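You operate a simulated robot arm through the tools that you are given. There is no shell and no other tool. Be economical: measure what you need, move in short steps, check, and stop when the job is done.

You are at the controls of a simulated robot arm. One attempt, no reset.

TASK
Put the copper fitting on the top of the workbench away on the top of the square table. Then put the collar on the top of the workbench away on the ledge under the couplings. Then put the tub from the top of the workbench on the ledge under the couplings. Then pull the counter drawer open. Do these in the order given. Set down upright: copper fitting.

It is judged by the outcome, as a careful person would: the job done as asked, and still so three seconds after it is handed in. It fails if anything else is knocked over, pushed out of place, dropped, spilled or broken.

THE ROBOT
A 6-joint arm with a two-finger parallel gripper on a trunk, on a base that drives. Base frame: it is fixed to the floor where the robot stands at the start and does not move with it; the origin is under the middle of the robot, x ahead of it, y to its left, z up; the surface under the hand at the start is at about z = 850. Lengths are in mm, angles in degrees, forces in N, time in s.
With the tool pointing down near the work surface it reaches from about 300 to 800 mm from the robot's upright axis, wherever it stands. Its first joint turns from -166.0 to 166.0 degrees. Places, roughly: collar (7x6x3 cm) [700, 0, 900]; copper fitting (4x4x5 cm) [500, 100, 900]; counter drawer [-700, -3300, 700]; ledge under the couplings (60x24 cm) [800, 1080, 800]; top of the square table [600, 2700, 800]; tub (7x7x5 cm) [400, -300, 900]. Payload 3.43 kg.
The TCP is the grasp point between the finger pads, 34 mm short of the fingertips. In the tool frame z runs along the fingers and y along their closing line. The gripper opens to 128 mm. The fingers are 24 mm wide and 12 mm thick; the gripper's body (48 by 130 mm) begins 96 mm behind the TCP.
Orientation is told as [roll, pitch, yaw] about the base's x, y, z axes, in that order, counted from this pose: with the fingers straight down and closing along the base's y, the tool's x points along the base's -x, its y along +y and its z along -z.

THE INTERFACE
- The arm moves only by the tool step_arm. Its argument "increments" is a list of rows, each an object of numbers (a shift or turn left out is 0, a gripper value left out holds the last): "fingers": the gripper command, from -1 (shut) to 1 (fully open), values between in proportion; "dx", "dy", "dz": the shift along the base's x, y, z in units of 40 mm (1.0 is 40 mm); "wx", "wy", "wz": the turn, a rotation vector about the base's x, y, z in units of 4 degrees (1.0 is 4 degrees). In form: [{"fingers": .., "dx": .., "dy": .., "dz": .., "wx": .., "wy": .., "wz": ..}, ...]. A call has 1 to 10 rows; each row shifts and turns the commanded pose from where the row before left it. A call with a number of a shift or a turn outside -1 to 1 is refused whole. Rows are played at 5 a second. More than 50 mm and 8.6 degrees between two rows, or a gripper value outside its range, and nothing of the call is played. Where a pose cannot be reached the arm comes as near as it can. A force on the tool above 40 N (or 10 N above the force at the start of the call, whichever is more), or a blocked arm, ends the call early, and 0.2 s more pass. Each finger travels about 45 mm/s and halts on what it meets, pressing with about 37 N; the grip force reading is that of the motor and also rises with nothing between the fingers. The clock runs only during rows and for 0.2 s after the last one: add rows that do not move to give the fingers time. The reply holds the time, the measured pose of the TCP, the force on the tool along the base axes, the opening and the grip force, in the units named above and with some noise, with the torque about the TCP (base axes, N m) and any sound that the robot's microphone picked up.
- Cameras (640 x 400 px; columns grow to the right, rows downward): "scene" is now at [19.1, 171.7, 1505.7]; the picture's right is [0.19, -0.98, 0.00], its down [-0.71, -0.14, -0.69] and it looks along [0.68, 0.13, -0.72] (base axes); focal length 264 px, centre (320, 200). "wrist" rides on the gripper at [76, -11, -160] in the tool frame; the picture's right is [0.15, 0.99, 0.00], its down [-0.88, 0.13, -0.46] and it looks along [-0.45, 0.07, 0.89] (tool axes); focal length 234 px, centre (320, 200). There is no depth. A picture from a camera that has moved, and an enlarged one, comes with that camera's place and axes in the base frame and with its lens.
- capture(camera): a new picture of that camera. It takes no simulated time.
- drive_base(legs): drives the robot by 1 to 6 legs, each [ahead, turn to the left] in mm and degrees, along the robot's own axes; the way and the turn of a leg run together, so that a leg with both is an arc; at most 1500 mm and 180 degrees a leg. The arm and the cameras ride along, it lands a little off, and it stops where it bumps. It gives what a move gives.
- pan_tilt(pan, tilt): turns the head with the scene camera to pan (to the left, within 155 degrees either way) and tilt (down, from -29 to 69), counted from straight ahead of the robot. It gives what a move gives.
- enlarge(camera, box): a new picture of the part [left, top, right, bottom] of that camera's present view, enlarged. It takes no simulated time.
- job_done(): hands the job in; it is judged then, once.

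Go step by step. Nothing tells you exact positions but the pictures and the camera data: compare them with the known pose of the tool, close in by small moves and look again before you grip or let go. The budget is 165 turns and 128 pictures, counting those below and the enlarged ones. Unless the task says otherwise, let go and move clear before handing in.

The tools are called after "Request:" as name(argument=value, ...) on one line, values as JSON. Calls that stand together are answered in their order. step_arm: Moves the arm, as the interface text tells. Its arguments: {"type":"object","properties":{"increments":{"type":"array","items":{"type":"object","properties":{"fingers":{"type":"number"},"dx":{"type":"number"},"dy":{"type":"number"},"dz":{"type":"number"},"wx":{"type":"number"},"wy":{"type":"number"},"wz":{"type":"number"}}}}},"required":["increments"]} The other tools are called the same way: drive_base (legs) drives the base; pan_tilt (pan, tilt) turns the head that bears the scene camera; capture (camera) takes a picture; enlarge (camera, box) takes an enlarged picture of a part of a camera's view; job_done () hands the job in.

At the start:

```text
t: 0.0
position: [379.5, -24.6, 1115.5]
orientation: [-0.2, 0.0, 0.3]
ft_force: [0.3, -0.1, -0.2]
wrist_torque: [-0.02, -0.01, -0.01]
grip_width: 128.0
finger_force: 0.1
robot x, y, heading: [-3.1, -4.9, 0.1]
head pan, tilt: [10.9, 46.2]
```

scene: 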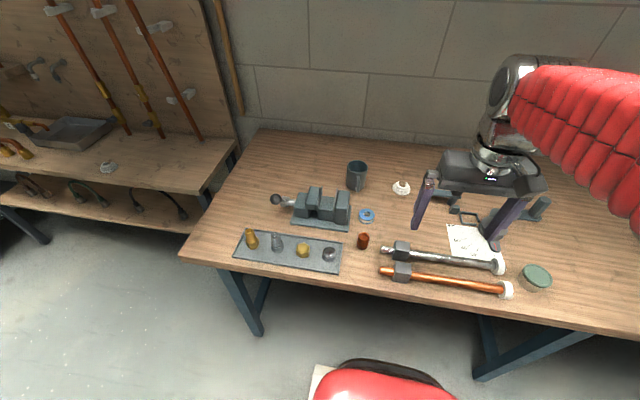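
wrist: 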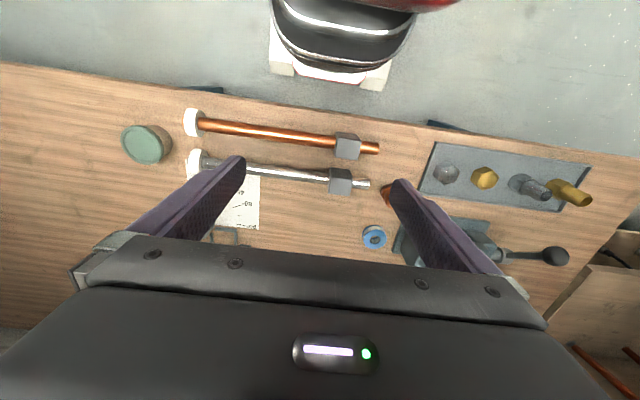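

I see the workbench: the copper fitting near (363,241), the collar near (401,188) and the green tub near (537,277). I'll enlarge to measure them.

Request:
enlarge(camera="scene", box=[320, 150, 440, 260])

Request:
enlarge(camera="scene", box=[480, 230, 600, 310])

Request:
enlarge(camera="scene", box=[0, 0, 260, 240])

```text
3.64 times, centred on (380, 205) of scene
camera zoom: at [19.1, 171.7, 1505.7], right [0.19, -0.98, 0.0], down [-0.71, -0.14, -0.69], along [0.68, 0.13, -0.72], focal length 962 px, centre (102, 182)
```

zoom: 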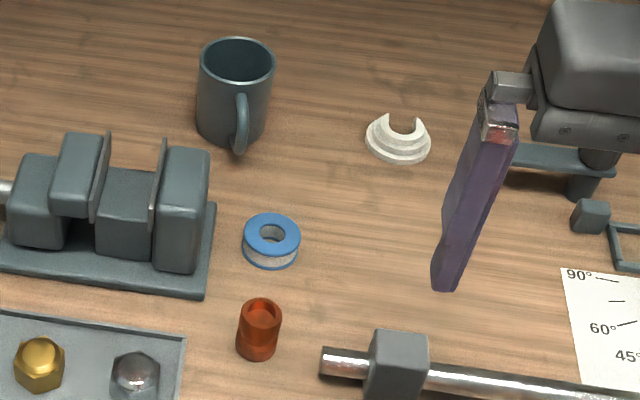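

```text
5.00 times, centred on (540, 270) of scene
camera zoom: at [19.1, 171.7, 1505.7], right [0.19, -0.98, 0.0], down [-0.71, -0.14, -0.69], along [0.68, 0.13, -0.72], focal length 1323 px, centre (-780, -150)
```

zoom: 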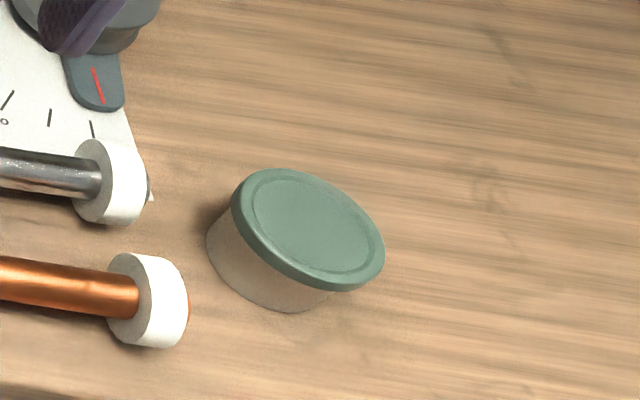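

```text
1.67 times, centred on (130, 120) of scene
camera zoom: at [19.1, 171.7, 1505.7], right [0.19, -0.98, 0.0], down [-0.71, -0.14, -0.69], along [0.68, 0.13, -0.72], focal length 441 px, centre (637, 333)
```

zoom: 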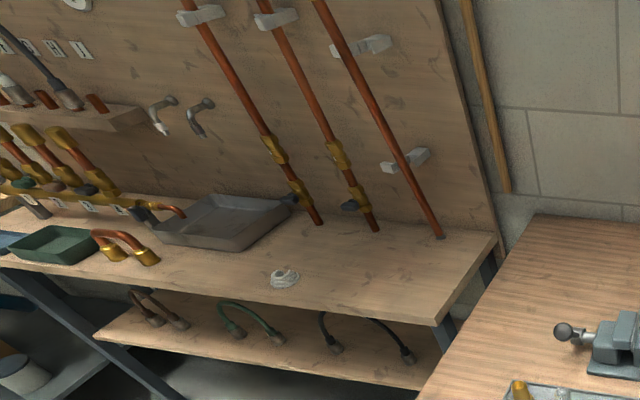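

The fitting stands at about [479,131], with the pipe end about 50 mm to its right and the tray to its left. I'll move above it with the fingers partly closed and check with the wrist camera.

Request:
step_arm(increments=[{"dx": 0.62, "dy": 0.97, "dz": -0.5, "fingers": 0.05}, {"dx": 0.62, "dy": 0.97, "dz": -0.5}, {"dx": 0.62, "dy": 0.97, "dz": -0.5}, {"dx": 0.62, "dy": 0.97, "dz": -0.5}, {"dz": -0.7}, {}])

Request:
capture(camera="wrist")

Request:
capture(camera="scene")

```text
refused: row 1 steps farther than a row can; nothing moved
```

```text
122 pictures are left
camera wrist: at [302.1, -35.2, 1275.2], right [-0.15, 0.99, 0.0], down [0.88, 0.13, 0.46], along [0.45, 0.07, -0.89], focal length 234 px, centre (320, 200)
```

wrist: 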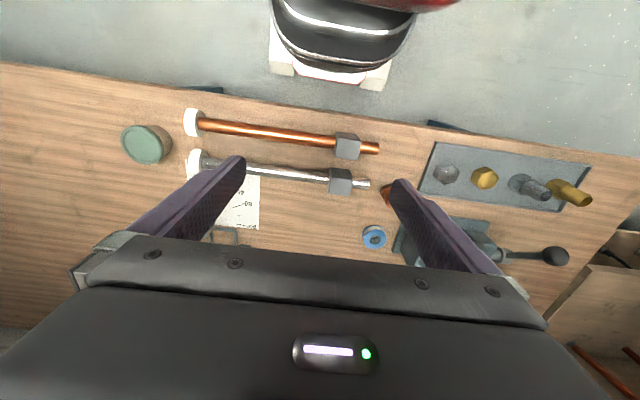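

```text
121 pictures are left
camera scene: at [19.1, 171.7, 1505.7], right [0.19, -0.98, 0.0], down [-0.71, -0.14, -0.69], along [0.68, 0.13, -0.72], focal length 264 px, centre (320, 200)
```

scene: 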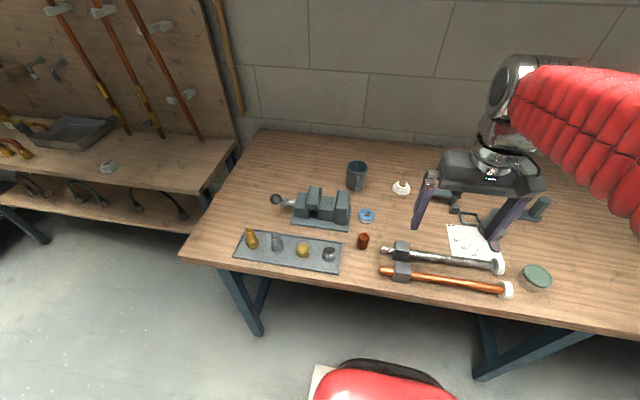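

A combined step is limited to 50 mm, so nothing moved. I'll use smaller rows to go above the fitting.

Request:
step_arm(increments=[{"dx": 0.5, "dy": 0.78, "dz": -0.5, "fingers": 0.05}, {"dx": 0.5, "dy": 0.78, "dz": -0.5}, {"dx": 0.5, "dy": 0.78, "dz": -0.5}, {"dx": 0.5, "dy": 0.78, "dz": -0.5}, {"dx": 0.5, "dy": 0.78, "dz": -0.5}, {}, {}])

Request:
capture(camera="wrist")

Request:
capture(camera="scene")

```text
t: 1.6
position: [476.1, 131.1, 1015.1]
orientation: [0.0, 0.0, 0.4]
ft_force: [-0.5, 0.1, 0.3]
wrist_torque: [-0.02, -0.02, 0.04]
grip_width: 67.2
finger_force: 0.0
robot x, y, heading: [-0.7, -4.5, 0.3]
head pan, tilt: [10.9, 46.2]
```

```text
120 pictures are left
camera wrist: at [400.4, 119.4, 1175.2], right [-0.15, 0.99, 0.0], down [0.88, 0.13, 0.46], along [0.45, 0.07, -0.89], focal length 234 px, centre (320, 200)
```

wrist: 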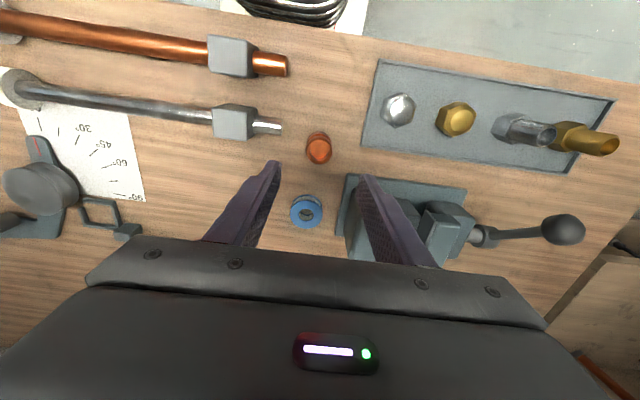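

```text
119 pictures are left
camera scene: at [19.3, 171.7, 1505.6], right [0.19, -0.98, 0.0], down [-0.71, -0.14, -0.69], along [0.68, 0.13, -0.72], focal length 264 px, centre (320, 200)
```

scene: 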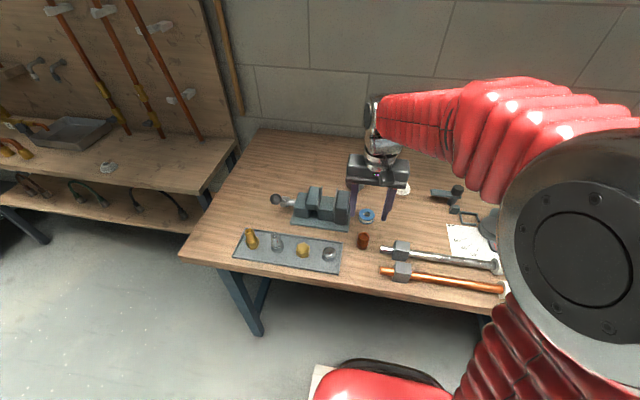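

The fitting sits directly below at about [475,130]. Lowering straight down around it, then I'll check before gripping.

Request:
step_arm(increments=[{"dz": -0.8}, {"dz": -0.8}, {"dz": -0.8}, {"dz": -0.62}, {}])

Request:
capture(camera="wrist")

Request:
enlarge(camera="scene", box=[310, 160, 430, 260])

```text
t: 2.8
position: [476.3, 132.4, 895.3]
orientation: [0.0, 0.0, 0.3]
ft_force: [-0.1, 0.3, -0.2]
wrist_torque: [-0.05, 0.01, -0.02]
grip_width: 67.3
finger_force: 0.0
robot x, y, heading: [1.6, -2.7, 0.1]
head pan, tilt: [10.9, 46.2]
```

```text
118 pictures are left
camera wrist: at [399.8, 120.7, 1054.7], right [-0.15, 0.99, 0.0], down [0.88, 0.13, 0.46], along [0.45, 0.07, -0.89], focal length 234 px, centre (320, 200)
```

wrist: 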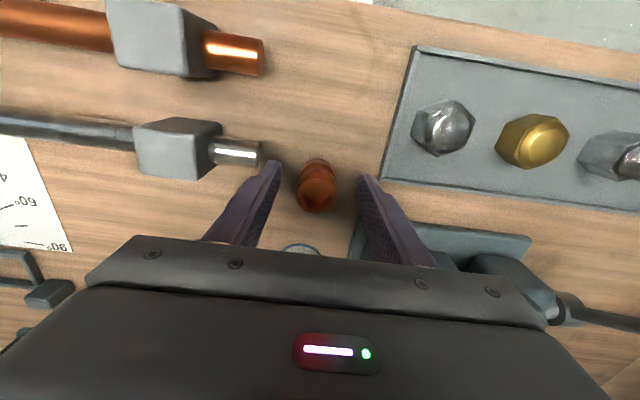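

```text
4.00 times, centred on (370, 210) of scene
camera zoom: at [19.3, 171.7, 1505.6], right [0.19, -0.98, 0.0], down [-0.71, -0.14, -0.69], along [0.68, 0.13, -0.72], focal length 1058 px, centre (120, 160)
```

zoom: 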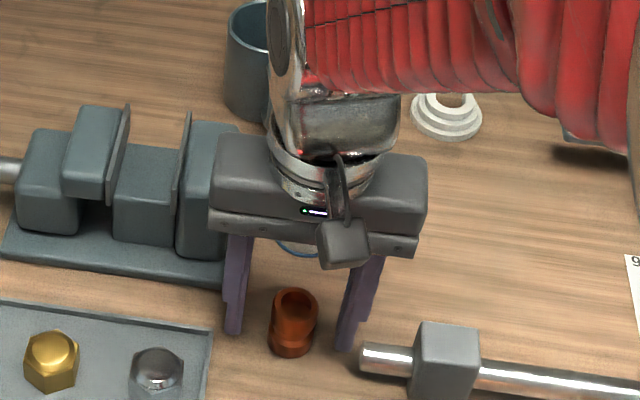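

The fingers straddle the fitting with clearance. Closing the grip and lifting a little.

Request:
step_arm(increments=[{"fingers": -1, "dx": -0.08, "dy": -0.04}, {}, {}, {}, {}])

Request:
step_arm(increments=[{"dz": 0.5}, {"dz": 0.8}, {"dz": 0.8}, {"dz": 0.8}, {"dz": 0.8}, {"dz": 0.8}, {}])

Request:
capture(camera="wrist")

```text
t: 4.0
position: [472.1, 130.4, 894.7]
orientation: [0.0, 0.0, 0.4]
ft_force: [-0.2, -0.3, 0.1]
wrist_torque: [0.01, 0.01, 0.02]
grip_width: 31.7
finger_force: 37.0
robot x, y, heading: [-1.1, -4.5, -0.2]
head pan, tilt: [10.9, 46.2]
```

```text
t: 5.6
position: [474.9, 130.9, 1075.7]
orientation: [0.0, 0.0, 0.3]
ft_force: [-0.4, 0.0, -0.6]
wrist_torque: [-0.01, 0.01, 0.02]
grip_width: 31.6
finger_force: 37.3
robot x, y, heading: [-0.1, -1.1, 0.1]
head pan, tilt: [10.9, 46.2]
```

```text
116 pictures are left
camera wrist: at [398.6, 118.0, 1236.1], right [-0.15, 0.99, 0.0], down [0.88, 0.13, 0.46], along [0.45, 0.07, -0.89], focal length 234 px, centre (320, 200)
```

wrist: 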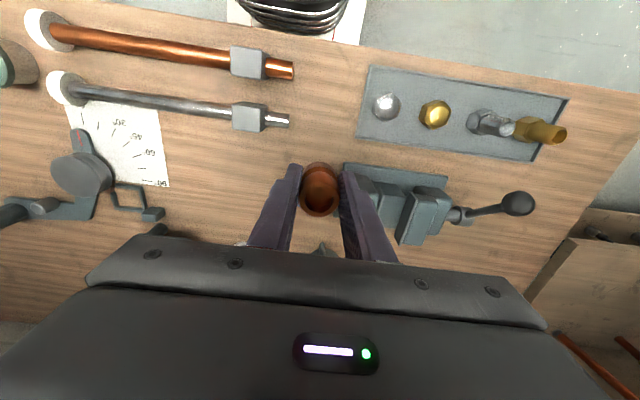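

The fitting is held. Now I'll look around toward the left to find the square table and the route.

Request:
step_arm(increments=[{"dx": -0.6, "dy": -0.7, "dz": 0.6}, {"dx": -0.6, "dy": -0.7, "dz": 0.6}, {"dx": -0.6, "dy": -0.7, "dz": 0.3}, {"dx": -0.6, "dy": -0.7}, {}])

Request:
pan_tilt(pan=75, tilt=25)

Request:
capture(camera="scene")

```text
t: 6.8
position: [379.6, 16.7, 1134.4]
orientation: [0.0, 0.0, 0.3]
ft_force: [-0.5, 0.3, -0.2]
wrist_torque: [0.0, 0.02, -0.04]
grip_width: 31.6
finger_force: 36.8
robot x, y, heading: [-2.7, -5.0, -0.1]
head pan, tilt: [10.9, 46.2]
```

```text
t: 8.2
position: [379.7, 17.0, 1136.7]
orientation: [0.0, 0.0, 0.4]
ft_force: [0.1, 0.2, -1.0]
wrist_torque: [-0.03, -0.02, 0.04]
grip_width: 31.7
finger_force: 36.4
robot x, y, heading: [-0.6, -3.1, -0.1]
head pan, tilt: [75.0, 25.0]
```

```text
115 pictures are left
camera scene: at [-35.9, 245.6, 1537.9], right [0.97, -0.26, 0.0], down [-0.11, -0.41, -0.91], along [0.24, 0.88, -0.42], focal length 264 px, centre (320, 200)
```

scene: 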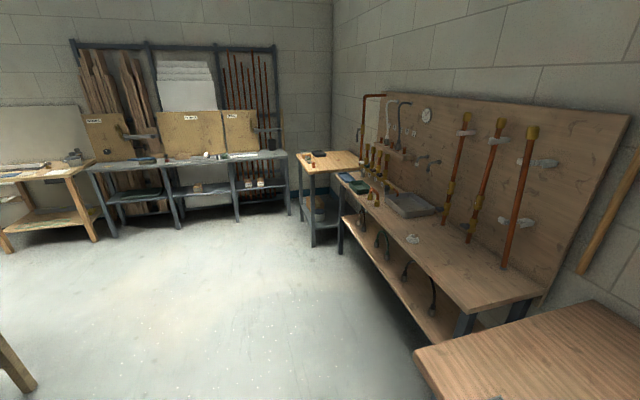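

The square table is the small wooden one in the far corner. I'll enlarge on it and the ledge.

Request:
enlarge(camera="scene", box=[270, 120, 400, 250])

Request:
enlarge(camera="scene", box=[340, 80, 620, 350])

```text
3.08 times, centred on (335, 185) of scene
camera zoom: at [-35.9, 245.6, 1537.9], right [0.97, -0.26, 0.0], down [-0.11, -0.41, -0.91], along [0.24, 0.88, -0.42], focal length 814 px, centre (274, 246)
```

zoom: 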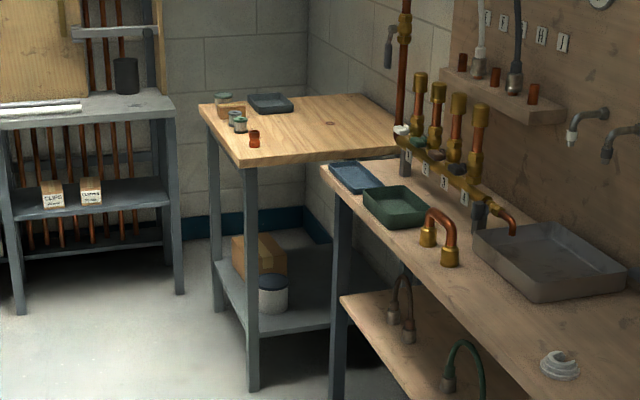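

```text
1.48 times, centred on (480, 215) of scene
camera zoom: at [-35.9, 245.6, 1537.9], right [0.97, -0.26, 0.0], down [-0.11, -0.41, -0.91], along [0.24, 0.88, -0.42], focal length 392 px, centre (83, 178)
```

zoom: 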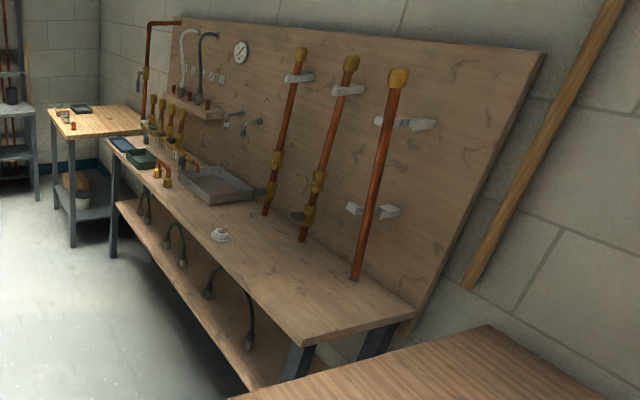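

The bench with the pipes (z≈800, front edge x≈640) is the ledge; the square table spans about x 440+, y 2340–3010. The way along y at x=0 is free, so I'll drive to y≈2550 facing the table.

Request:
drive_base(legs=[[0, 90], [1300, 0], [1250, 0], [0, -90]])

Request:
pan_tilt(pan=5, tilt=42)

Request:
capture(camera="scene")

```text
t: 35.7
position: [380.6, 2591.0, 1135.1]
orientation: [0.0, 0.1, 0.5]
ft_force: [0.8, -0.1, -0.2]
wrist_torque: [-0.03, -0.01, 0.02]
grip_width: 31.4
finger_force: 36.3
robot x, y, heading: [1.7, 2603.2, 0.5]
head pan, tilt: [75.0, 25.0]
```

```text
t: 37.1
position: [380.1, 2591.1, 1136.1]
orientation: [0.0, 0.0, 0.5]
ft_force: [0.0, 0.1, 0.0]
wrist_torque: [-0.01, -0.01, 0.04]
grip_width: 31.8
finger_force: 37.3
robot x, y, heading: [-2.1, 2604.9, 0.6]
head pan, tilt: [5.0, 42.0]
```

```text
112 pictures are left
camera scene: at [22.0, 2768.9, 1511.7], right [0.1, -1.0, 0.0], down [-0.67, -0.06, -0.74], along [0.74, 0.07, -0.67], focal length 264 px, centre (320, 200)
```

scene: 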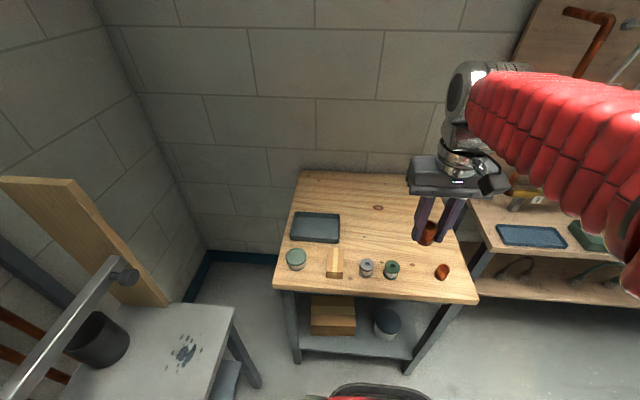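

The table surface is clear around [640,2600], behind the jars and the other fitting. I'll bring the fitting there, high first.

Request:
step_arm(increments=[{"dx": 0.93, "dy": 0.03, "dz": -0.5}, {"dx": 0.93, "dy": 0.03, "dz": -0.5}, {"dx": 0.93, "dy": 0.03, "dz": -0.5}, {"dx": 0.93, "dy": 0.03, "dz": -0.5}, {"dx": 0.93, "dy": 0.03, "dz": -0.5}, {"dx": 0.93, "dy": 0.03, "dz": -0.5}, {"dx": 0.93, "dy": 0.03, "dz": -0.5}, {"dz": -0.9}, {"dz": -0.8}, {}])

Request:
capture(camera="scene")

Request:
capture(camera="wrist")

```text
t: 39.4
position: [640.4, 2600.3, 929.5]
orientation: [0.0, 0.0, 0.5]
ft_force: [0.7, -0.8, -0.8]
wrist_torque: [0.01, 0.0, 0.0]
grip_width: 31.6
finger_force: 36.8
robot x, y, heading: [1.6, 2600.0, 0.2]
head pan, tilt: [5.0, 42.0]
```

```text
111 pictures are left
camera scene: at [22.5, 2768.9, 1511.7], right [0.1, -1.0, 0.0], down [-0.67, -0.06, -0.74], along [0.74, 0.07, -0.67], focal length 264 px, centre (320, 200)
```

scene: 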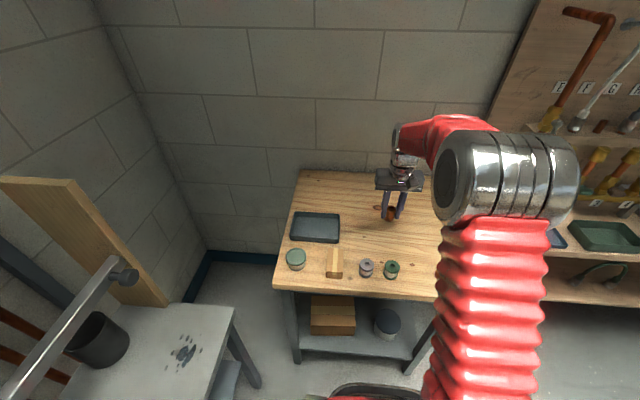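

```text
110 pictures are left
camera wrist: at [564.4, 2587.9, 1089.0], right [-0.15, 0.99, 0.0], down [0.88, 0.14, 0.46], along [0.45, 0.07, -0.89], focal length 234 px, centre (320, 200)
```

wrist: 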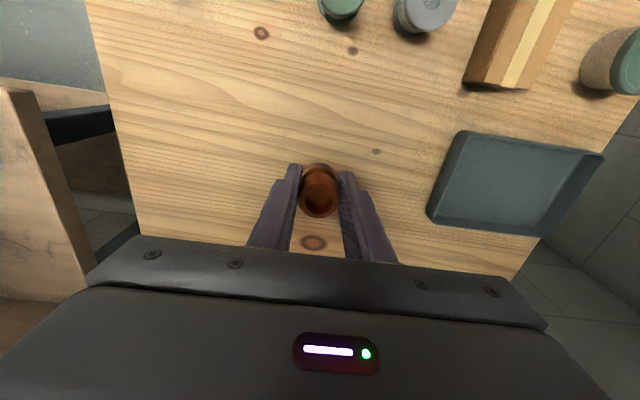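

The spot is clear. Lowering in small steps until the fitting touches.

Request:
step_arm(increments=[{"dz": -0.8}, {"dz": -0.8}, {"dz": -0.2}, {"dz": -0.1}, {}])

Request:
enlarge(camera="scene", box=[340, 160, 450, 250])

```text
t: 40.5
position: [641.5, 2599.1, 852.5]
orientation: [0.0, 0.0, 0.6]
ft_force: [0.5, -0.8, 0.6]
wrist_torque: [0.01, 0.0, -0.01]
grip_width: 31.6
finger_force: 36.9
robot x, y, heading: [-0.1, 2602.2, 0.7]
head pan, tilt: [5.0, 42.0]
```

```text
4.44 times, centred on (395, 205) of scene
camera zoom: at [22.5, 2768.9, 1511.7], right [0.1, -1.0, 0.0], down [-0.67, -0.06, -0.74], along [0.74, 0.07, -0.67], focal length 1176 px, centre (-13, 178)
```

zoom: 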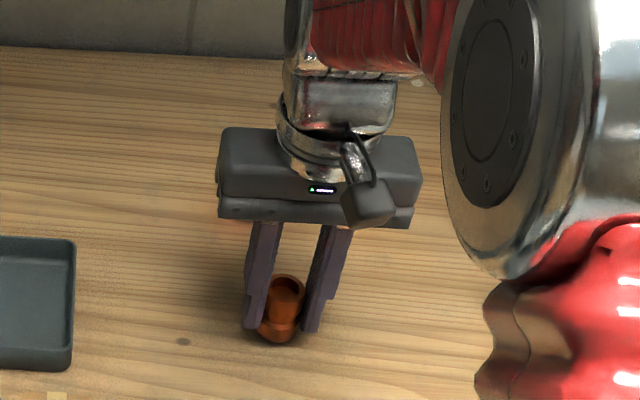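

Request:
step_arm(increments=[{"dz": -0.1}, {}])

Request:
step_arm(increments=[{"dz": -0.06}, {}])

Request:
step_arm(increments=[{"dz": -0.05}, {}])

```text
t: 41.1
position: [641.4, 2598.8, 848.2]
orientation: [-0.1, 0.0, 0.5]
ft_force: [-0.1, 0.3, -0.3]
wrist_torque: [0.02, 0.01, -0.01]
grip_width: 31.7
finger_force: 36.9
robot x, y, heading: [5.1, 2600.8, 0.7]
head pan, tilt: [5.0, 42.0]
```

```text
t: 41.8
position: [639.7, 2599.2, 845.3]
orientation: [-0.1, 0.0, 0.4]
ft_force: [0.3, 0.4, 0.2]
wrist_torque: [0.0, 0.01, 0.01]
grip_width: 31.3
finger_force: 36.8
robot x, y, heading: [1.4, 2597.9, 0.7]
head pan, tilt: [5.0, 42.0]
```

```text
t: 42.4
position: [640.3, 2599.3, 844.8]
orientation: [0.0, -0.2, 0.5]
ft_force: [-4.8, 3.4, 16.3]
wrist_torque: [0.17, 0.12, 0.02]
grip_width: 31.5
finger_force: 36.8
robot x, y, heading: [1.4, 2601.4, 0.5]
head pan, tilt: [5.0, 42.0]
```

The fitting has touched down (16 N). Easing off slightly, opening gently and rising clear.

Request:
step_arm(increments=[{"dz": 0.04}, {"fingers": 0.1}, {}, {}, {}, {}])

Request:
step_arm(increments=[{"dz": 0.4}, {"dz": 0.8}, {"dz": 0.8}, {"dz": 0.8}, {"dz": 0.8}, {}])

Request:
capture(camera="wrist")

Request:
enlarge(camera="scene", box=[340, 160, 450, 250])

```text
t: 43.8
position: [640.6, 2599.3, 844.8]
orientation: [0.1, 0.0, 0.4]
ft_force: [-0.1, -0.5, -0.1]
wrist_torque: [0.0, 0.01, -0.01]
grip_width: 70.3
finger_force: 0.0
robot x, y, heading: [1.7, 2599.4, 0.4]
head pan, tilt: [5.0, 42.0]
```

```text
t: 45.1
position: [640.9, 2597.8, 987.8]
orientation: [0.0, 0.0, 0.6]
ft_force: [0.4, -0.3, 0.6]
wrist_torque: [-0.02, -0.04, 0.01]
grip_width: 70.5
finger_force: 0.1
robot x, y, heading: [-1.8, 2602.8, 0.4]
head pan, tilt: [5.0, 42.0]
```

```text
108 pictures are left
camera wrist: at [564.3, 2585.1, 1148.0], right [-0.15, 0.99, 0.0], down [0.88, 0.14, 0.46], along [0.45, 0.07, -0.89], focal length 234 px, centre (320, 200)
```

wrist: 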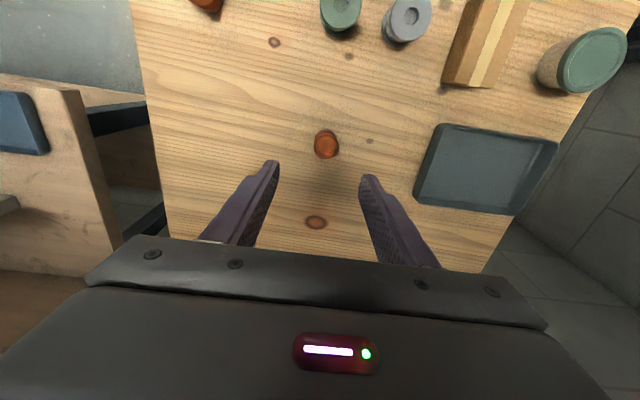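

```text
4.44 times, centred on (395, 205) of scene
camera zoom: at [22.4, 2768.9, 1511.7], right [0.1, -1.0, 0.0], down [-0.67, -0.06, -0.74], along [0.74, 0.07, -0.67], focal length 1176 px, centre (-13, 178)
```

zoom: 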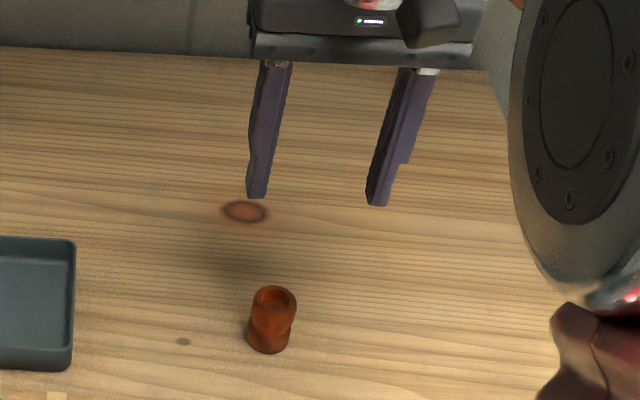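

The fitting stands upright on the square table. Now retracting the arm and driving back to the workbench.

Request:
step_arm(increments=[{"dz": 0.9}, {"dz": 0.9}, {"dx": -0.9, "dz": 0.5}, {"dx": -0.95, "dz": 0.5}, {"dx": -0.95}, {"dx": -0.95}, {"dx": -0.95}, {"dx": -0.95}, {"dx": -0.85}, {}])

Request:
drive_base(legs=[[0, -90.5], [1300, 0], [1300, 0], [0, 90]])

Request:
pan_tilt(pan=8, tilt=46)

Request:
capture(camera="scene")

```text
t: 47.4
position: [380.5, 2597.8, 1102.4]
orientation: [0.0, -0.1, 0.5]
ft_force: [0.3, 0.5, 0.5]
wrist_torque: [0.0, 0.0, 0.02]
grip_width: 70.5
finger_force: 0.0
robot x, y, heading: [-5.6, 2602.9, 0.1]
head pan, tilt: [5.0, 42.0]
```

```text
t: 75.1
position: [342.3, -3.2, 1101.7]
orientation: [-0.1, 0.1, -1.2]
ft_force: [0.2, -0.1, 0.1]
wrist_torque: [0.0, 0.0, -0.01]
grip_width: 70.4
finger_force: 0.1
robot x, y, heading: [-39.7, -18.9, -1.4]
head pan, tilt: [5.0, 42.0]
```

```text
t: 75.7
position: [342.3, -4.5, 1103.4]
orientation: [0.1, 0.0, -1.2]
ft_force: [0.1, -0.4, 0.2]
wrist_torque: [-0.05, -0.02, -0.04]
grip_width: 70.5
finger_force: 0.0
robot x, y, heading: [-43.8, -23.3, -1.4]
head pan, tilt: [8.0, 46.0]
```

```text
106 pictures are left
camera scene: at [-15.8, 150.6, 1506.0], right [0.11, -0.99, 0.0], down [-0.71, -0.08, -0.69], along [0.69, 0.08, -0.72], focal length 264 px, centre (320, 200)
```

scene: 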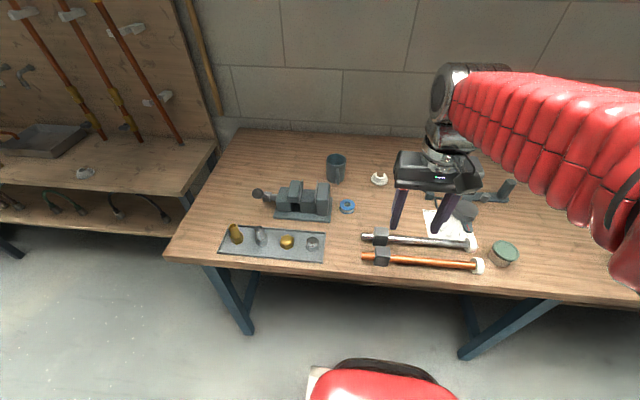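

The base landed about 40 mm back; the collar is at ≈740 ahead, so I'll drive forward 50 mm and straighten up.

Request:
drive_base(legs=[[50, 1.4]])

Request:
enlarge(camera="scene", box=[320, 130, 440, 240])

```text
t: 76.7
position: [391.7, 6.2, 1102.6]
orientation: [0.0, 0.0, 0.2]
ft_force: [0.6, 0.3, 0.2]
wrist_torque: [-0.02, 0.0, 0.02]
grip_width: 70.3
finger_force: 0.1
robot x, y, heading: [9.0, -22.6, -0.1]
head pan, tilt: [8.0, 46.0]
```

```text
3.64 times, centred on (380, 185) of scene
camera zoom: at [29.7, 148.9, 1505.9], right [0.14, -0.99, 0.0], down [-0.71, -0.1, -0.69], along [0.69, 0.1, -0.72], focal length 962 px, centre (102, 254)
```

zoom: 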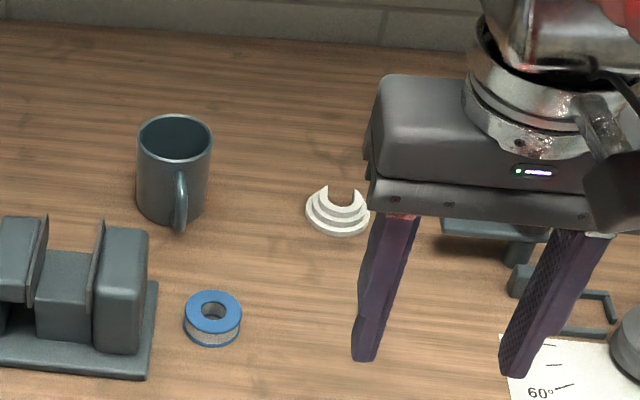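

The collar is a C-shaped ring at about [734,19], opening away from me. I'll move above it with fingers at ~95 mm and look.

Request:
step_arm(increments=[{"dx": 0.95, "dy": 0.04, "dz": -0.3, "fingers": 0.5}, {"dx": 0.95, "dy": 0.04, "dz": -0.3}, {"dx": 0.95, "dy": 0.04, "dz": -0.3}, {"dx": 0.95, "dy": 0.04, "dz": -0.3}, {"dx": 0.95, "dy": 0.04, "dz": -0.3}, {"dx": 0.95, "dy": 0.04, "dz": -0.3}, {"dx": 0.95, "dy": 0.04, "dz": -0.3}, {"dx": 0.95, "dy": 0.04, "dz": -0.3}, {}])

Request:
capture(camera="wrist")

Request:
enlarge(camera="scene", box=[320, 130, 440, 240])

```text
t: 78.7
position: [693.8, 19.6, 1005.8]
orientation: [0.0, -0.1, 0.2]
ft_force: [0.4, 0.7, 0.2]
wrist_torque: [0.0, -0.03, -0.02]
grip_width: 96.0
finger_force: 0.0
robot x, y, heading: [10.3, -22.7, -0.3]
head pan, tilt: [8.0, 46.0]
```

```text
104 pictures are left
camera wrist: at [618.3, 6.9, 1165.5], right [-0.15, 0.99, 0.0], down [0.88, 0.13, 0.46], along [0.45, 0.07, -0.89], focal length 234 px, centre (320, 200)
```

wrist: 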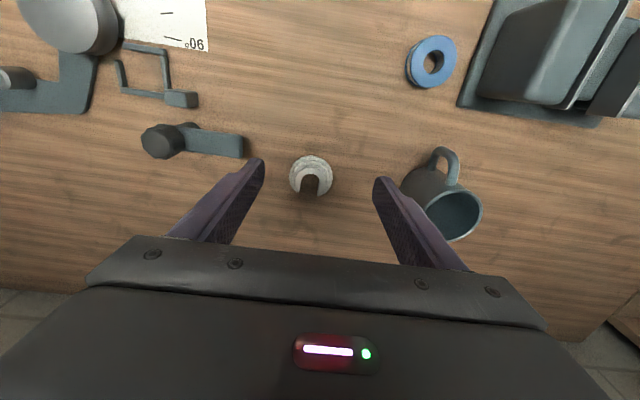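

```text
3.64 times, centred on (380, 185) of scene
camera zoom: at [30.1, 148.9, 1505.9], right [0.14, -0.99, 0.0], down [-0.71, -0.1, -0.69], along [0.69, 0.1, -0.72], focal length 962 px, centre (102, 254)
```

zoom: 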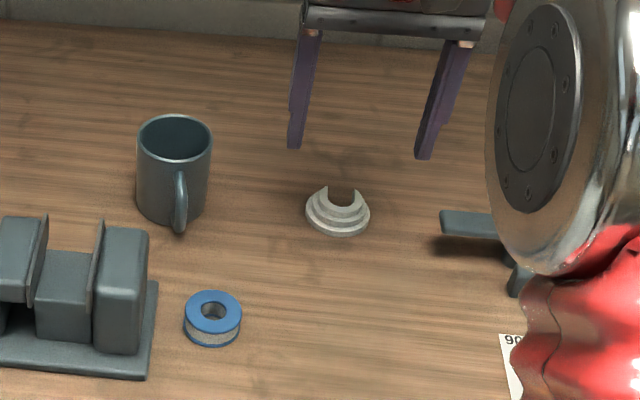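

The collar centre reads about [736,14]. Moving over it, then lowering to just above the bench.

Request:
step_arm(increments=[{"dx": 0.55, "dy": -0.07, "dz": -0.5}, {"dx": 0.52, "dy": -0.07, "dz": -0.5}, {"dz": -0.6}, {"dz": -0.6}, {}])

Request:
capture(camera="wrist")

Request:
enlarge(camera="scene", box=[320, 130, 440, 240])

```text
t: 79.9
position: [737.8, 13.1, 918.5]
orientation: [0.1, 0.1, 0.1]
ft_force: [0.2, 0.4, 0.5]
wrist_torque: [0.02, 0.0, 0.02]
grip_width: 95.9
finger_force: 0.1
robot x, y, heading: [11.1, -24.2, 0.1]
head pan, tilt: [8.0, 46.0]
```

```text
102 pictures are left
camera wrist: at [661.7, 0.6, 1078.6], right [-0.15, 0.99, 0.0], down [0.88, 0.13, 0.46], along [0.45, 0.07, -0.89], focal length 234 px, centre (320, 200)
```

wrist: 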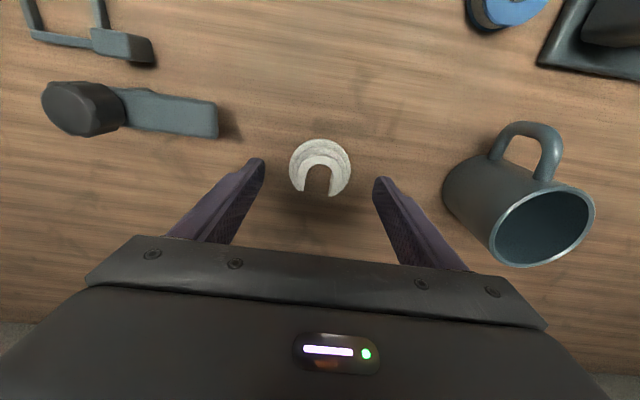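

```text
3.64 times, centred on (380, 185) of scene
camera zoom: at [30.2, 148.9, 1505.9], right [0.14, -0.99, 0.0], down [-0.71, -0.1, -0.69], along [0.69, 0.1, -0.72], focal length 962 px, centre (102, 254)
```

zoom: 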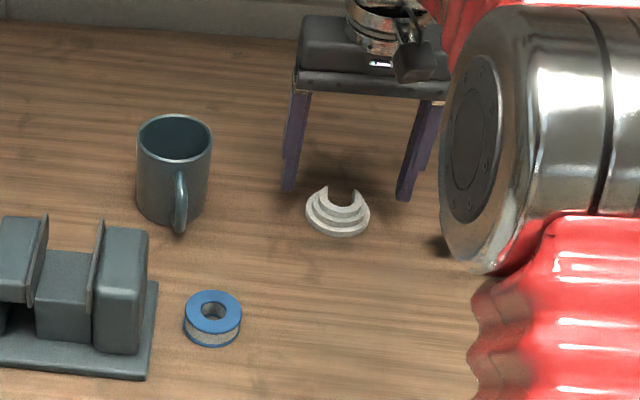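

Well centred. Lowering the last 30 mm gently and gripping.

Request:
step_arm(increments=[{"dz": -0.4}, {"dz": -0.3}, {"dz": -0.1}, {}])

Request:
step_arm(increments=[{"fingers": -1}, {}, {}, {}, {}])

Request:
capture(camera="wrist")

Request:
enlarge(camera="scene", box=[320, 130, 440, 240])

```text
t: 80.9
position: [737.2, 12.2, 887.5]
orientation: [-0.1, -0.1, 0.2]
ft_force: [-0.5, 0.2, -0.7]
wrist_torque: [-0.03, -0.01, -0.02]
grip_width: 96.2
finger_force: 0.0
robot x, y, heading: [6.3, -23.2, 0.3]
head pan, tilt: [8.0, 46.0]
```

```text
t: 82.1
position: [737.9, 13.3, 887.6]
orientation: [0.0, 0.0, 0.2]
ft_force: [-0.5, -0.6, 4.1]
wrist_torque: [0.01, -0.01, 0.02]
grip_width: 56.2
finger_force: 37.2
robot x, y, heading: [9.6, -22.2, -0.1]
head pan, tilt: [8.0, 46.0]
```

```text
100 pictures are left
camera wrist: at [661.0, 1.1, 1047.0], right [-0.15, 0.99, 0.0], down [0.88, 0.13, 0.46], along [0.45, 0.07, -0.89], focal length 234 px, centre (320, 200)
```

wrist: 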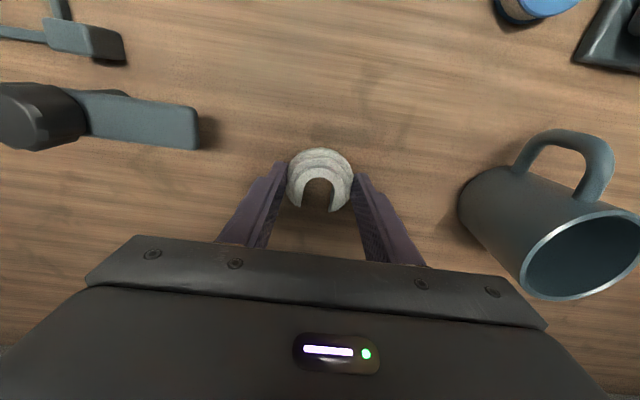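

```text
3.64 times, centred on (380, 185) of scene
camera zoom: at [30.0, 148.9, 1505.9], right [0.14, -0.99, 0.0], down [-0.71, -0.1, -0.69], along [0.69, 0.1, -0.72], focal length 962 px, centre (102, 254)
```

zoom: 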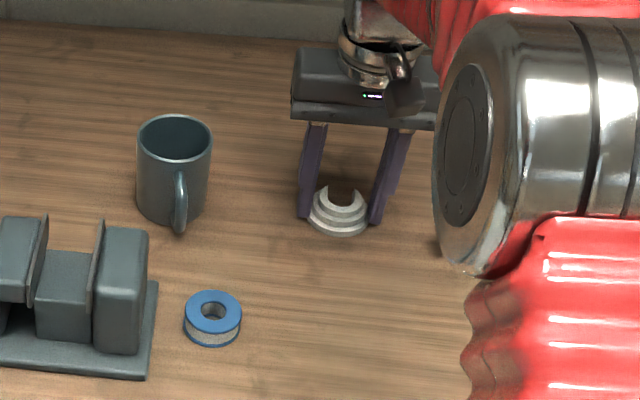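

The collar is gripped at 56 mm. Lifting and checking the hold.

Request:
step_arm(increments=[{"dz": 0.3}, {"dz": 0.4}, {"dz": 0.7}, {"dz": 0.8}, {"dz": 0.8}, {}])

Request:
capture(camera="wrist")

Request:
enlarge(camera="scene", box=[320, 110, 440, 220])

```text
t: 83.5
position: [738.9, 13.1, 1006.8]
orientation: [0.0, 0.0, 0.2]
ft_force: [0.3, 0.2, 0.4]
wrist_torque: [0.0, 0.0, 0.0]
grip_width: 0.1
finger_force: 33.1
robot x, y, heading: [12.3, -24.3, -0.3]
head pan, tilt: [8.0, 46.0]
```

```text
98 pictures are left
camera wrist: at [662.3, 0.4, 1166.5], right [-0.15, 0.99, 0.0], down [0.88, 0.13, 0.46], along [0.45, 0.07, -0.89], focal length 234 px, centre (320, 200)
```

wrist: 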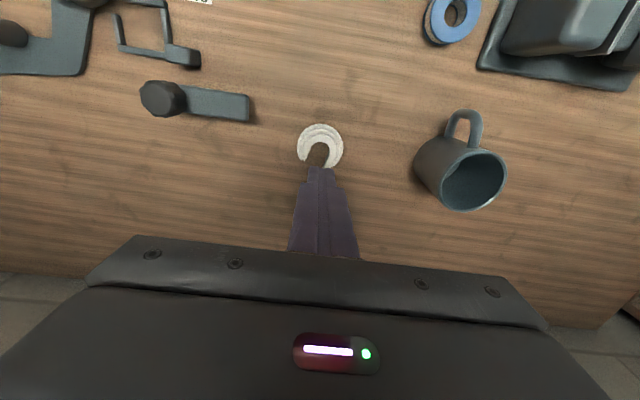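

```text
3.64 times, centred on (380, 165) of scene
camera zoom: at [30.2, 148.9, 1505.9], right [0.14, -0.99, 0.0], down [-0.71, -0.1, -0.69], along [0.69, 0.1, -0.72], focal length 962 px, centre (102, 327)
```

zoom: 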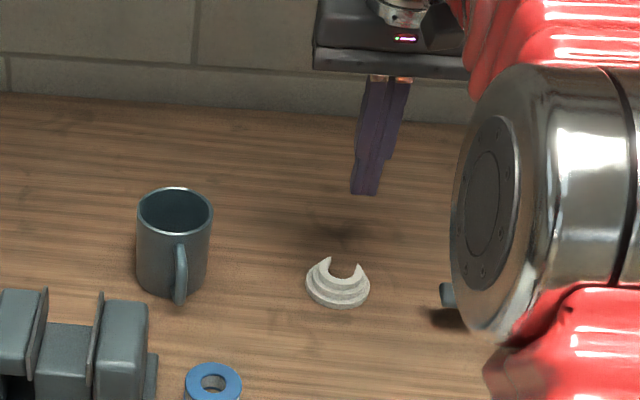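

The collar slipped out and still lies flat, slightly turned. I'll take a tight zoom to understand its profile.

Request:
enlarge(camera="scene", box=[370, 175, 400, 200])

Request:
enlarge(camera="wrist", box=[285, 115, 355, 180])

```text
16.00 times, centred on (385, 188) of scene
camera zoom: at [30.2, 148.9, 1505.9], right [0.14, -0.99, 0.0], down [-0.71, -0.1, -0.69], along [0.69, 0.1, -0.72], focal length 4233 px, centre (-720, 400)
```

zoom: 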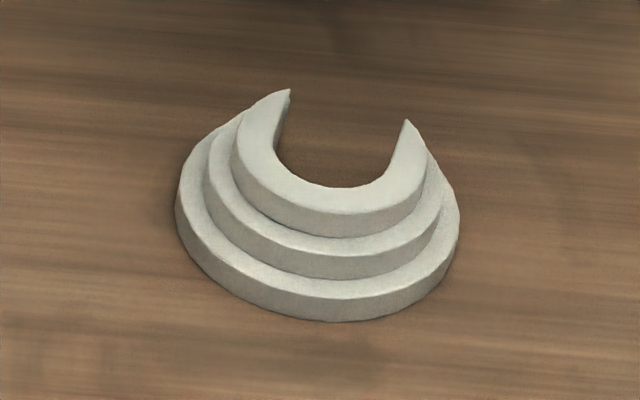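

```text
6.15 times, centred on (320, 148) of wrist
camera zoom: at [662.3, 0.4, 1166.5], right [-0.15, 0.99, 0.0], down [0.88, 0.13, 0.46], along [0.45, 0.07, -0.89], focal length 1441 px, centre (320, 523)
```

zoom: 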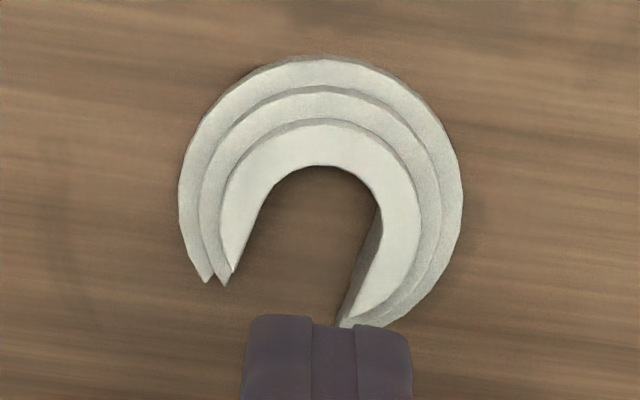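

It's a three-tier stepped ring with ~8 mm tiers, so my fingertips only caught the rim of the bottom tier. I'll open, align to its opening (≈ -12°), go lower until near bench contact, and regrip.

Request:
step_arm(increments=[{"fingers": 0.4, "dx": 0.05, "wz": -1}, {"wz": -1}, {"wz": -1}, {"dz": -0.8}, {"dz": -0.8}, {"dz": -0.6}, {"dz": -0.5}, {}])

Request:
enlarge(camera="wrist", box=[220, 80, 420, 240])

```text
t: 85.3
position: [740.9, 11.3, 897.1]
orientation: [0.0, 0.0, -11.8]
ft_force: [0.0, -0.1, 0.3]
wrist_torque: [0.0, -0.01, -0.04]
grip_width: 89.7
finger_force: 0.1
robot x, y, heading: [12.8, -18.3, -0.1]
head pan, tilt: [8.0, 46.0]
```

```text
2.50 times, centred on (320, 160) of wrist
camera zoom: at [664.4, 16.5, 1057.2], right [0.06, 1.0, 0.0], down [0.89, -0.05, 0.46], along [0.45, -0.03, -0.89], focal length 585 px, centre (320, 300)
```

zoom: 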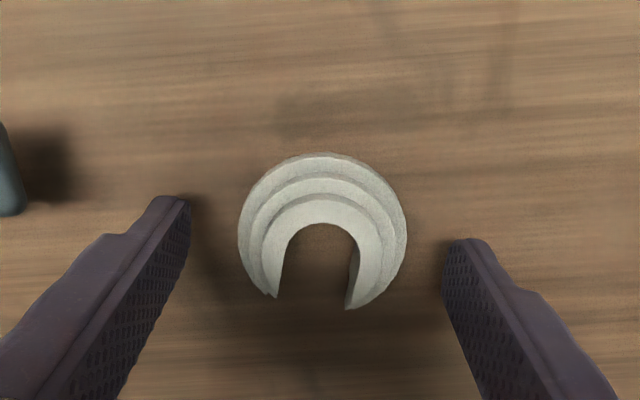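

Aligned now; circle centre reads [737,12]. Shifting −4 mm in x and feeling down for the bench.

Request:
step_arm(increments=[{"dx": -0.09, "dz": -0.25}, {"dz": -0.06}, {}])

Request:
step_arm(increments=[{"dz": -0.04}, {}])

Request:
step_arm(increments=[{"dz": -0.03}, {}])

```text
t: 86.1
position: [737.5, 12.3, 886.3]
orientation: [0.1, 0.1, -11.8]
ft_force: [0.7, 1.1, -0.3]
wrist_torque: [0.0, -0.03, 0.03]
grip_width: 89.7
finger_force: 0.0
robot x, y, heading: [10.3, -23.8, -0.1]
head pan, tilt: [8.0, 46.0]
```

```text
t: 86.7
position: [736.6, 12.0, 883.6]
orientation: [0.1, 0.0, -11.8]
ft_force: [-1.0, 0.1, 0.9]
wrist_torque: [0.02, 0.0, 0.02]
grip_width: 89.7
finger_force: 0.0
robot x, y, heading: [11.5, -20.1, -0.0]
head pan, tilt: [8.0, 46.0]
```

```text
t: 87.3
position: [737.9, 11.5, 883.7]
orientation: [0.0, -0.1, -11.8]
ft_force: [-3.3, -0.8, 11.5]
wrist_torque: [0.15, 0.16, 0.16]
grip_width: 89.1
finger_force: 0.0
robot x, y, heading: [8.2, -23.2, -0.1]
head pan, tilt: [8.0, 46.0]
```

The fingertips touched the bench at TCP≈884. Backing off ~1 mm and closing.

Request:
step_arm(increments=[{"dz": 0.03}, {"fingers": -1}, {}, {}, {}, {}])

Request:
step_arm(increments=[{"dz": 0.1}, {"dz": 0.15}, {"dz": 0.2}, {}])

Request:
enlarge(camera="wrist", box=[220, 80, 420, 240])

```text
t: 88.7
position: [738.1, 12.9, 885.0]
orientation: [0.0, 0.0, -11.8]
ft_force: [-0.2, 1.1, 4.4]
wrist_torque: [0.03, 0.01, 0.0]
grip_width: 58.7
finger_force: 37.2
robot x, y, heading: [10.1, -24.9, 0.3]
head pan, tilt: [8.0, 46.0]
```

```text
t: 89.7
position: [737.7, 13.2, 902.4]
orientation: [0.0, 0.0, -11.8]
ft_force: [0.0, -0.5, 4.5]
wrist_torque: [-0.06, -0.01, 0.05]
grip_width: 44.0
finger_force: 36.8
robot x, y, heading: [11.7, -21.2, 0.0]
head pan, tilt: [8.0, 46.0]
```

```text
2.50 times, centred on (320, 160) of wrist
camera zoom: at [659.8, 16.7, 1062.1], right [0.06, 1.0, 0.0], down [0.89, -0.05, 0.46], along [0.45, -0.03, -0.89], focal length 585 px, centre (320, 300)
```

zoom: 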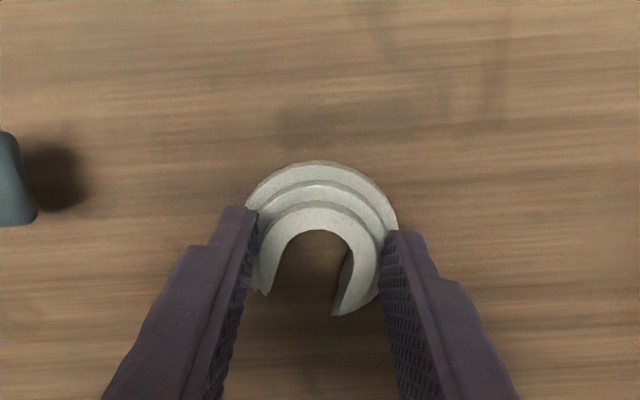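

The collar is slipping because its flanks act as a wedge. Its slot walls are vertical, so instead I'll grip one arm of the C: one finger in the slot, one outside. First open, rise and align with the slot.

Request:
step_arm(increments=[{"fingers": 0.3}, {}, {}, {"dz": 0.6}, {"dz": 0.6, "wz": -1}, {"wz": -1}, {"wz": -1}, {"wz": -0.8}, {"fingers": -0.4}, {}])

Request:
enlarge(camera="wrist", box=[220, 80, 420, 240])

Request:
capture(camera="scene")

```text
t: 91.9
position: [736.7, 11.9, 950.6]
orientation: [-0.1, -0.1, -27.0]
ft_force: [-0.2, -0.7, 0.3]
wrist_torque: [0.0, -0.02, -0.01]
grip_width: 38.3
finger_force: 0.0
robot x, y, heading: [10.3, -19.9, 0.3]
head pan, tilt: [8.0, 46.0]
```

```text
2.50 times, centred on (320, 160) of wrist
camera zoom: at [664.0, 36.7, 1110.7], right [0.32, 0.95, 0.0], down [0.84, -0.28, 0.46], along [0.43, -0.15, -0.89], focal length 585 px, centre (320, 300)
```

zoom: 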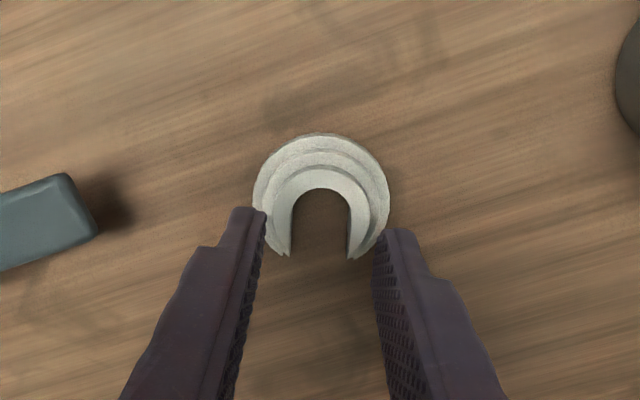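

```text
91 pictures are left
camera scene: at [30.2, 148.9, 1505.9], right [0.14, -0.99, 0.0], down [-0.71, -0.1, -0.69], along [0.69, 0.1, -0.72], focal length 264 px, centre (320, 200)
```

scene: 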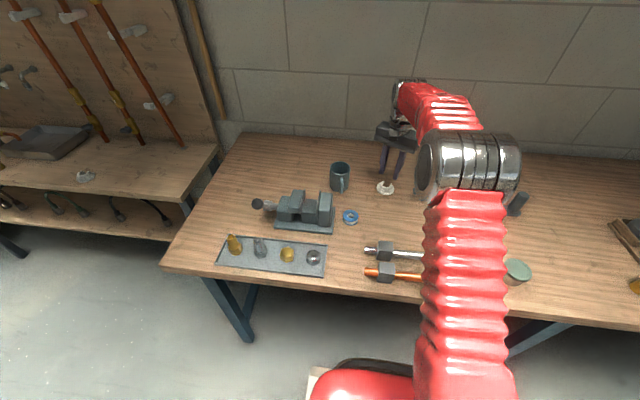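

Slot direction is about −18.5° (camera is twisted relative to the tool). I'll correct the yaw, shift so the left finger is over the slot at TCP ≈[757,27], and look.

Request:
step_arm(increments=[{"fingers": -0.5, "wz": 1}, {"wz": 1}, {"wz": 0.1, "dx": 0.52, "dy": 0.39}, {"dz": -0.6}, {}])

Request:
enlarge(camera="wrist", box=[220, 80, 420, 240])

Request:
enlarge(camera="scene", box=[365, 160, 415, 200])

```text
t: 93.1
position: [757.7, 28.6, 927.7]
orientation: [0.0, -0.1, -18.5]
ft_force: [-0.3, -1.0, 0.1]
wrist_torque: [-0.02, 0.02, -0.01]
grip_width: 32.0
finger_force: 0.0
robot x, y, heading: [9.4, -23.5, 0.1]
head pan, tilt: [8.0, 46.0]
```

```text
2.50 times, centred on (320, 160) of wrist
camera zoom: at [681.9, 41.7, 1087.0], right [0.18, 0.98, 0.0], down [0.88, -0.16, 0.46], along [0.45, -0.08, -0.89], focal length 585 px, centre (320, 300)
```

zoom: 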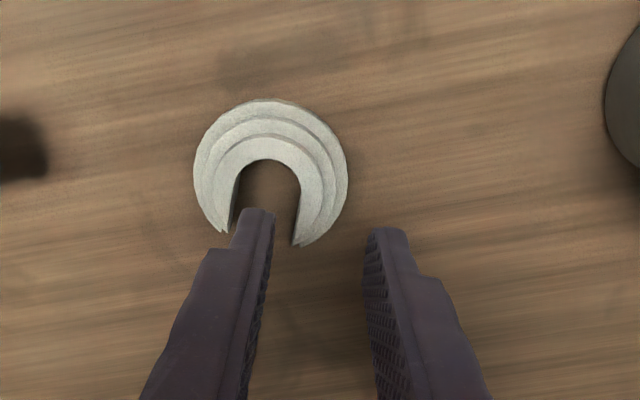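

```text
10.00 times, centred on (390, 180) of scene
camera zoom: at [30.2, 148.9, 1505.9], right [0.14, -0.99, 0.0], down [-0.71, -0.1, -0.69], along [0.69, 0.1, -0.72], focal length 2645 px, centre (-380, 400)
```

zoom: 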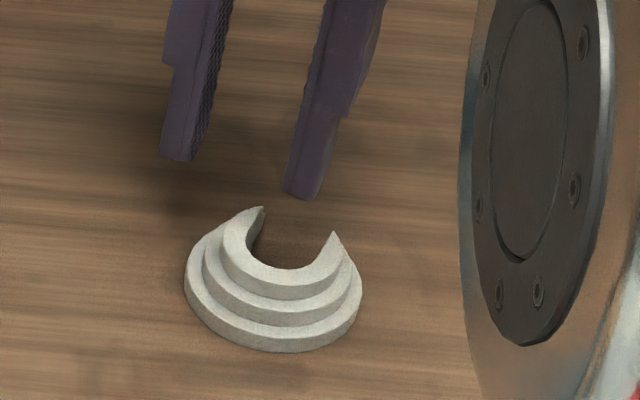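

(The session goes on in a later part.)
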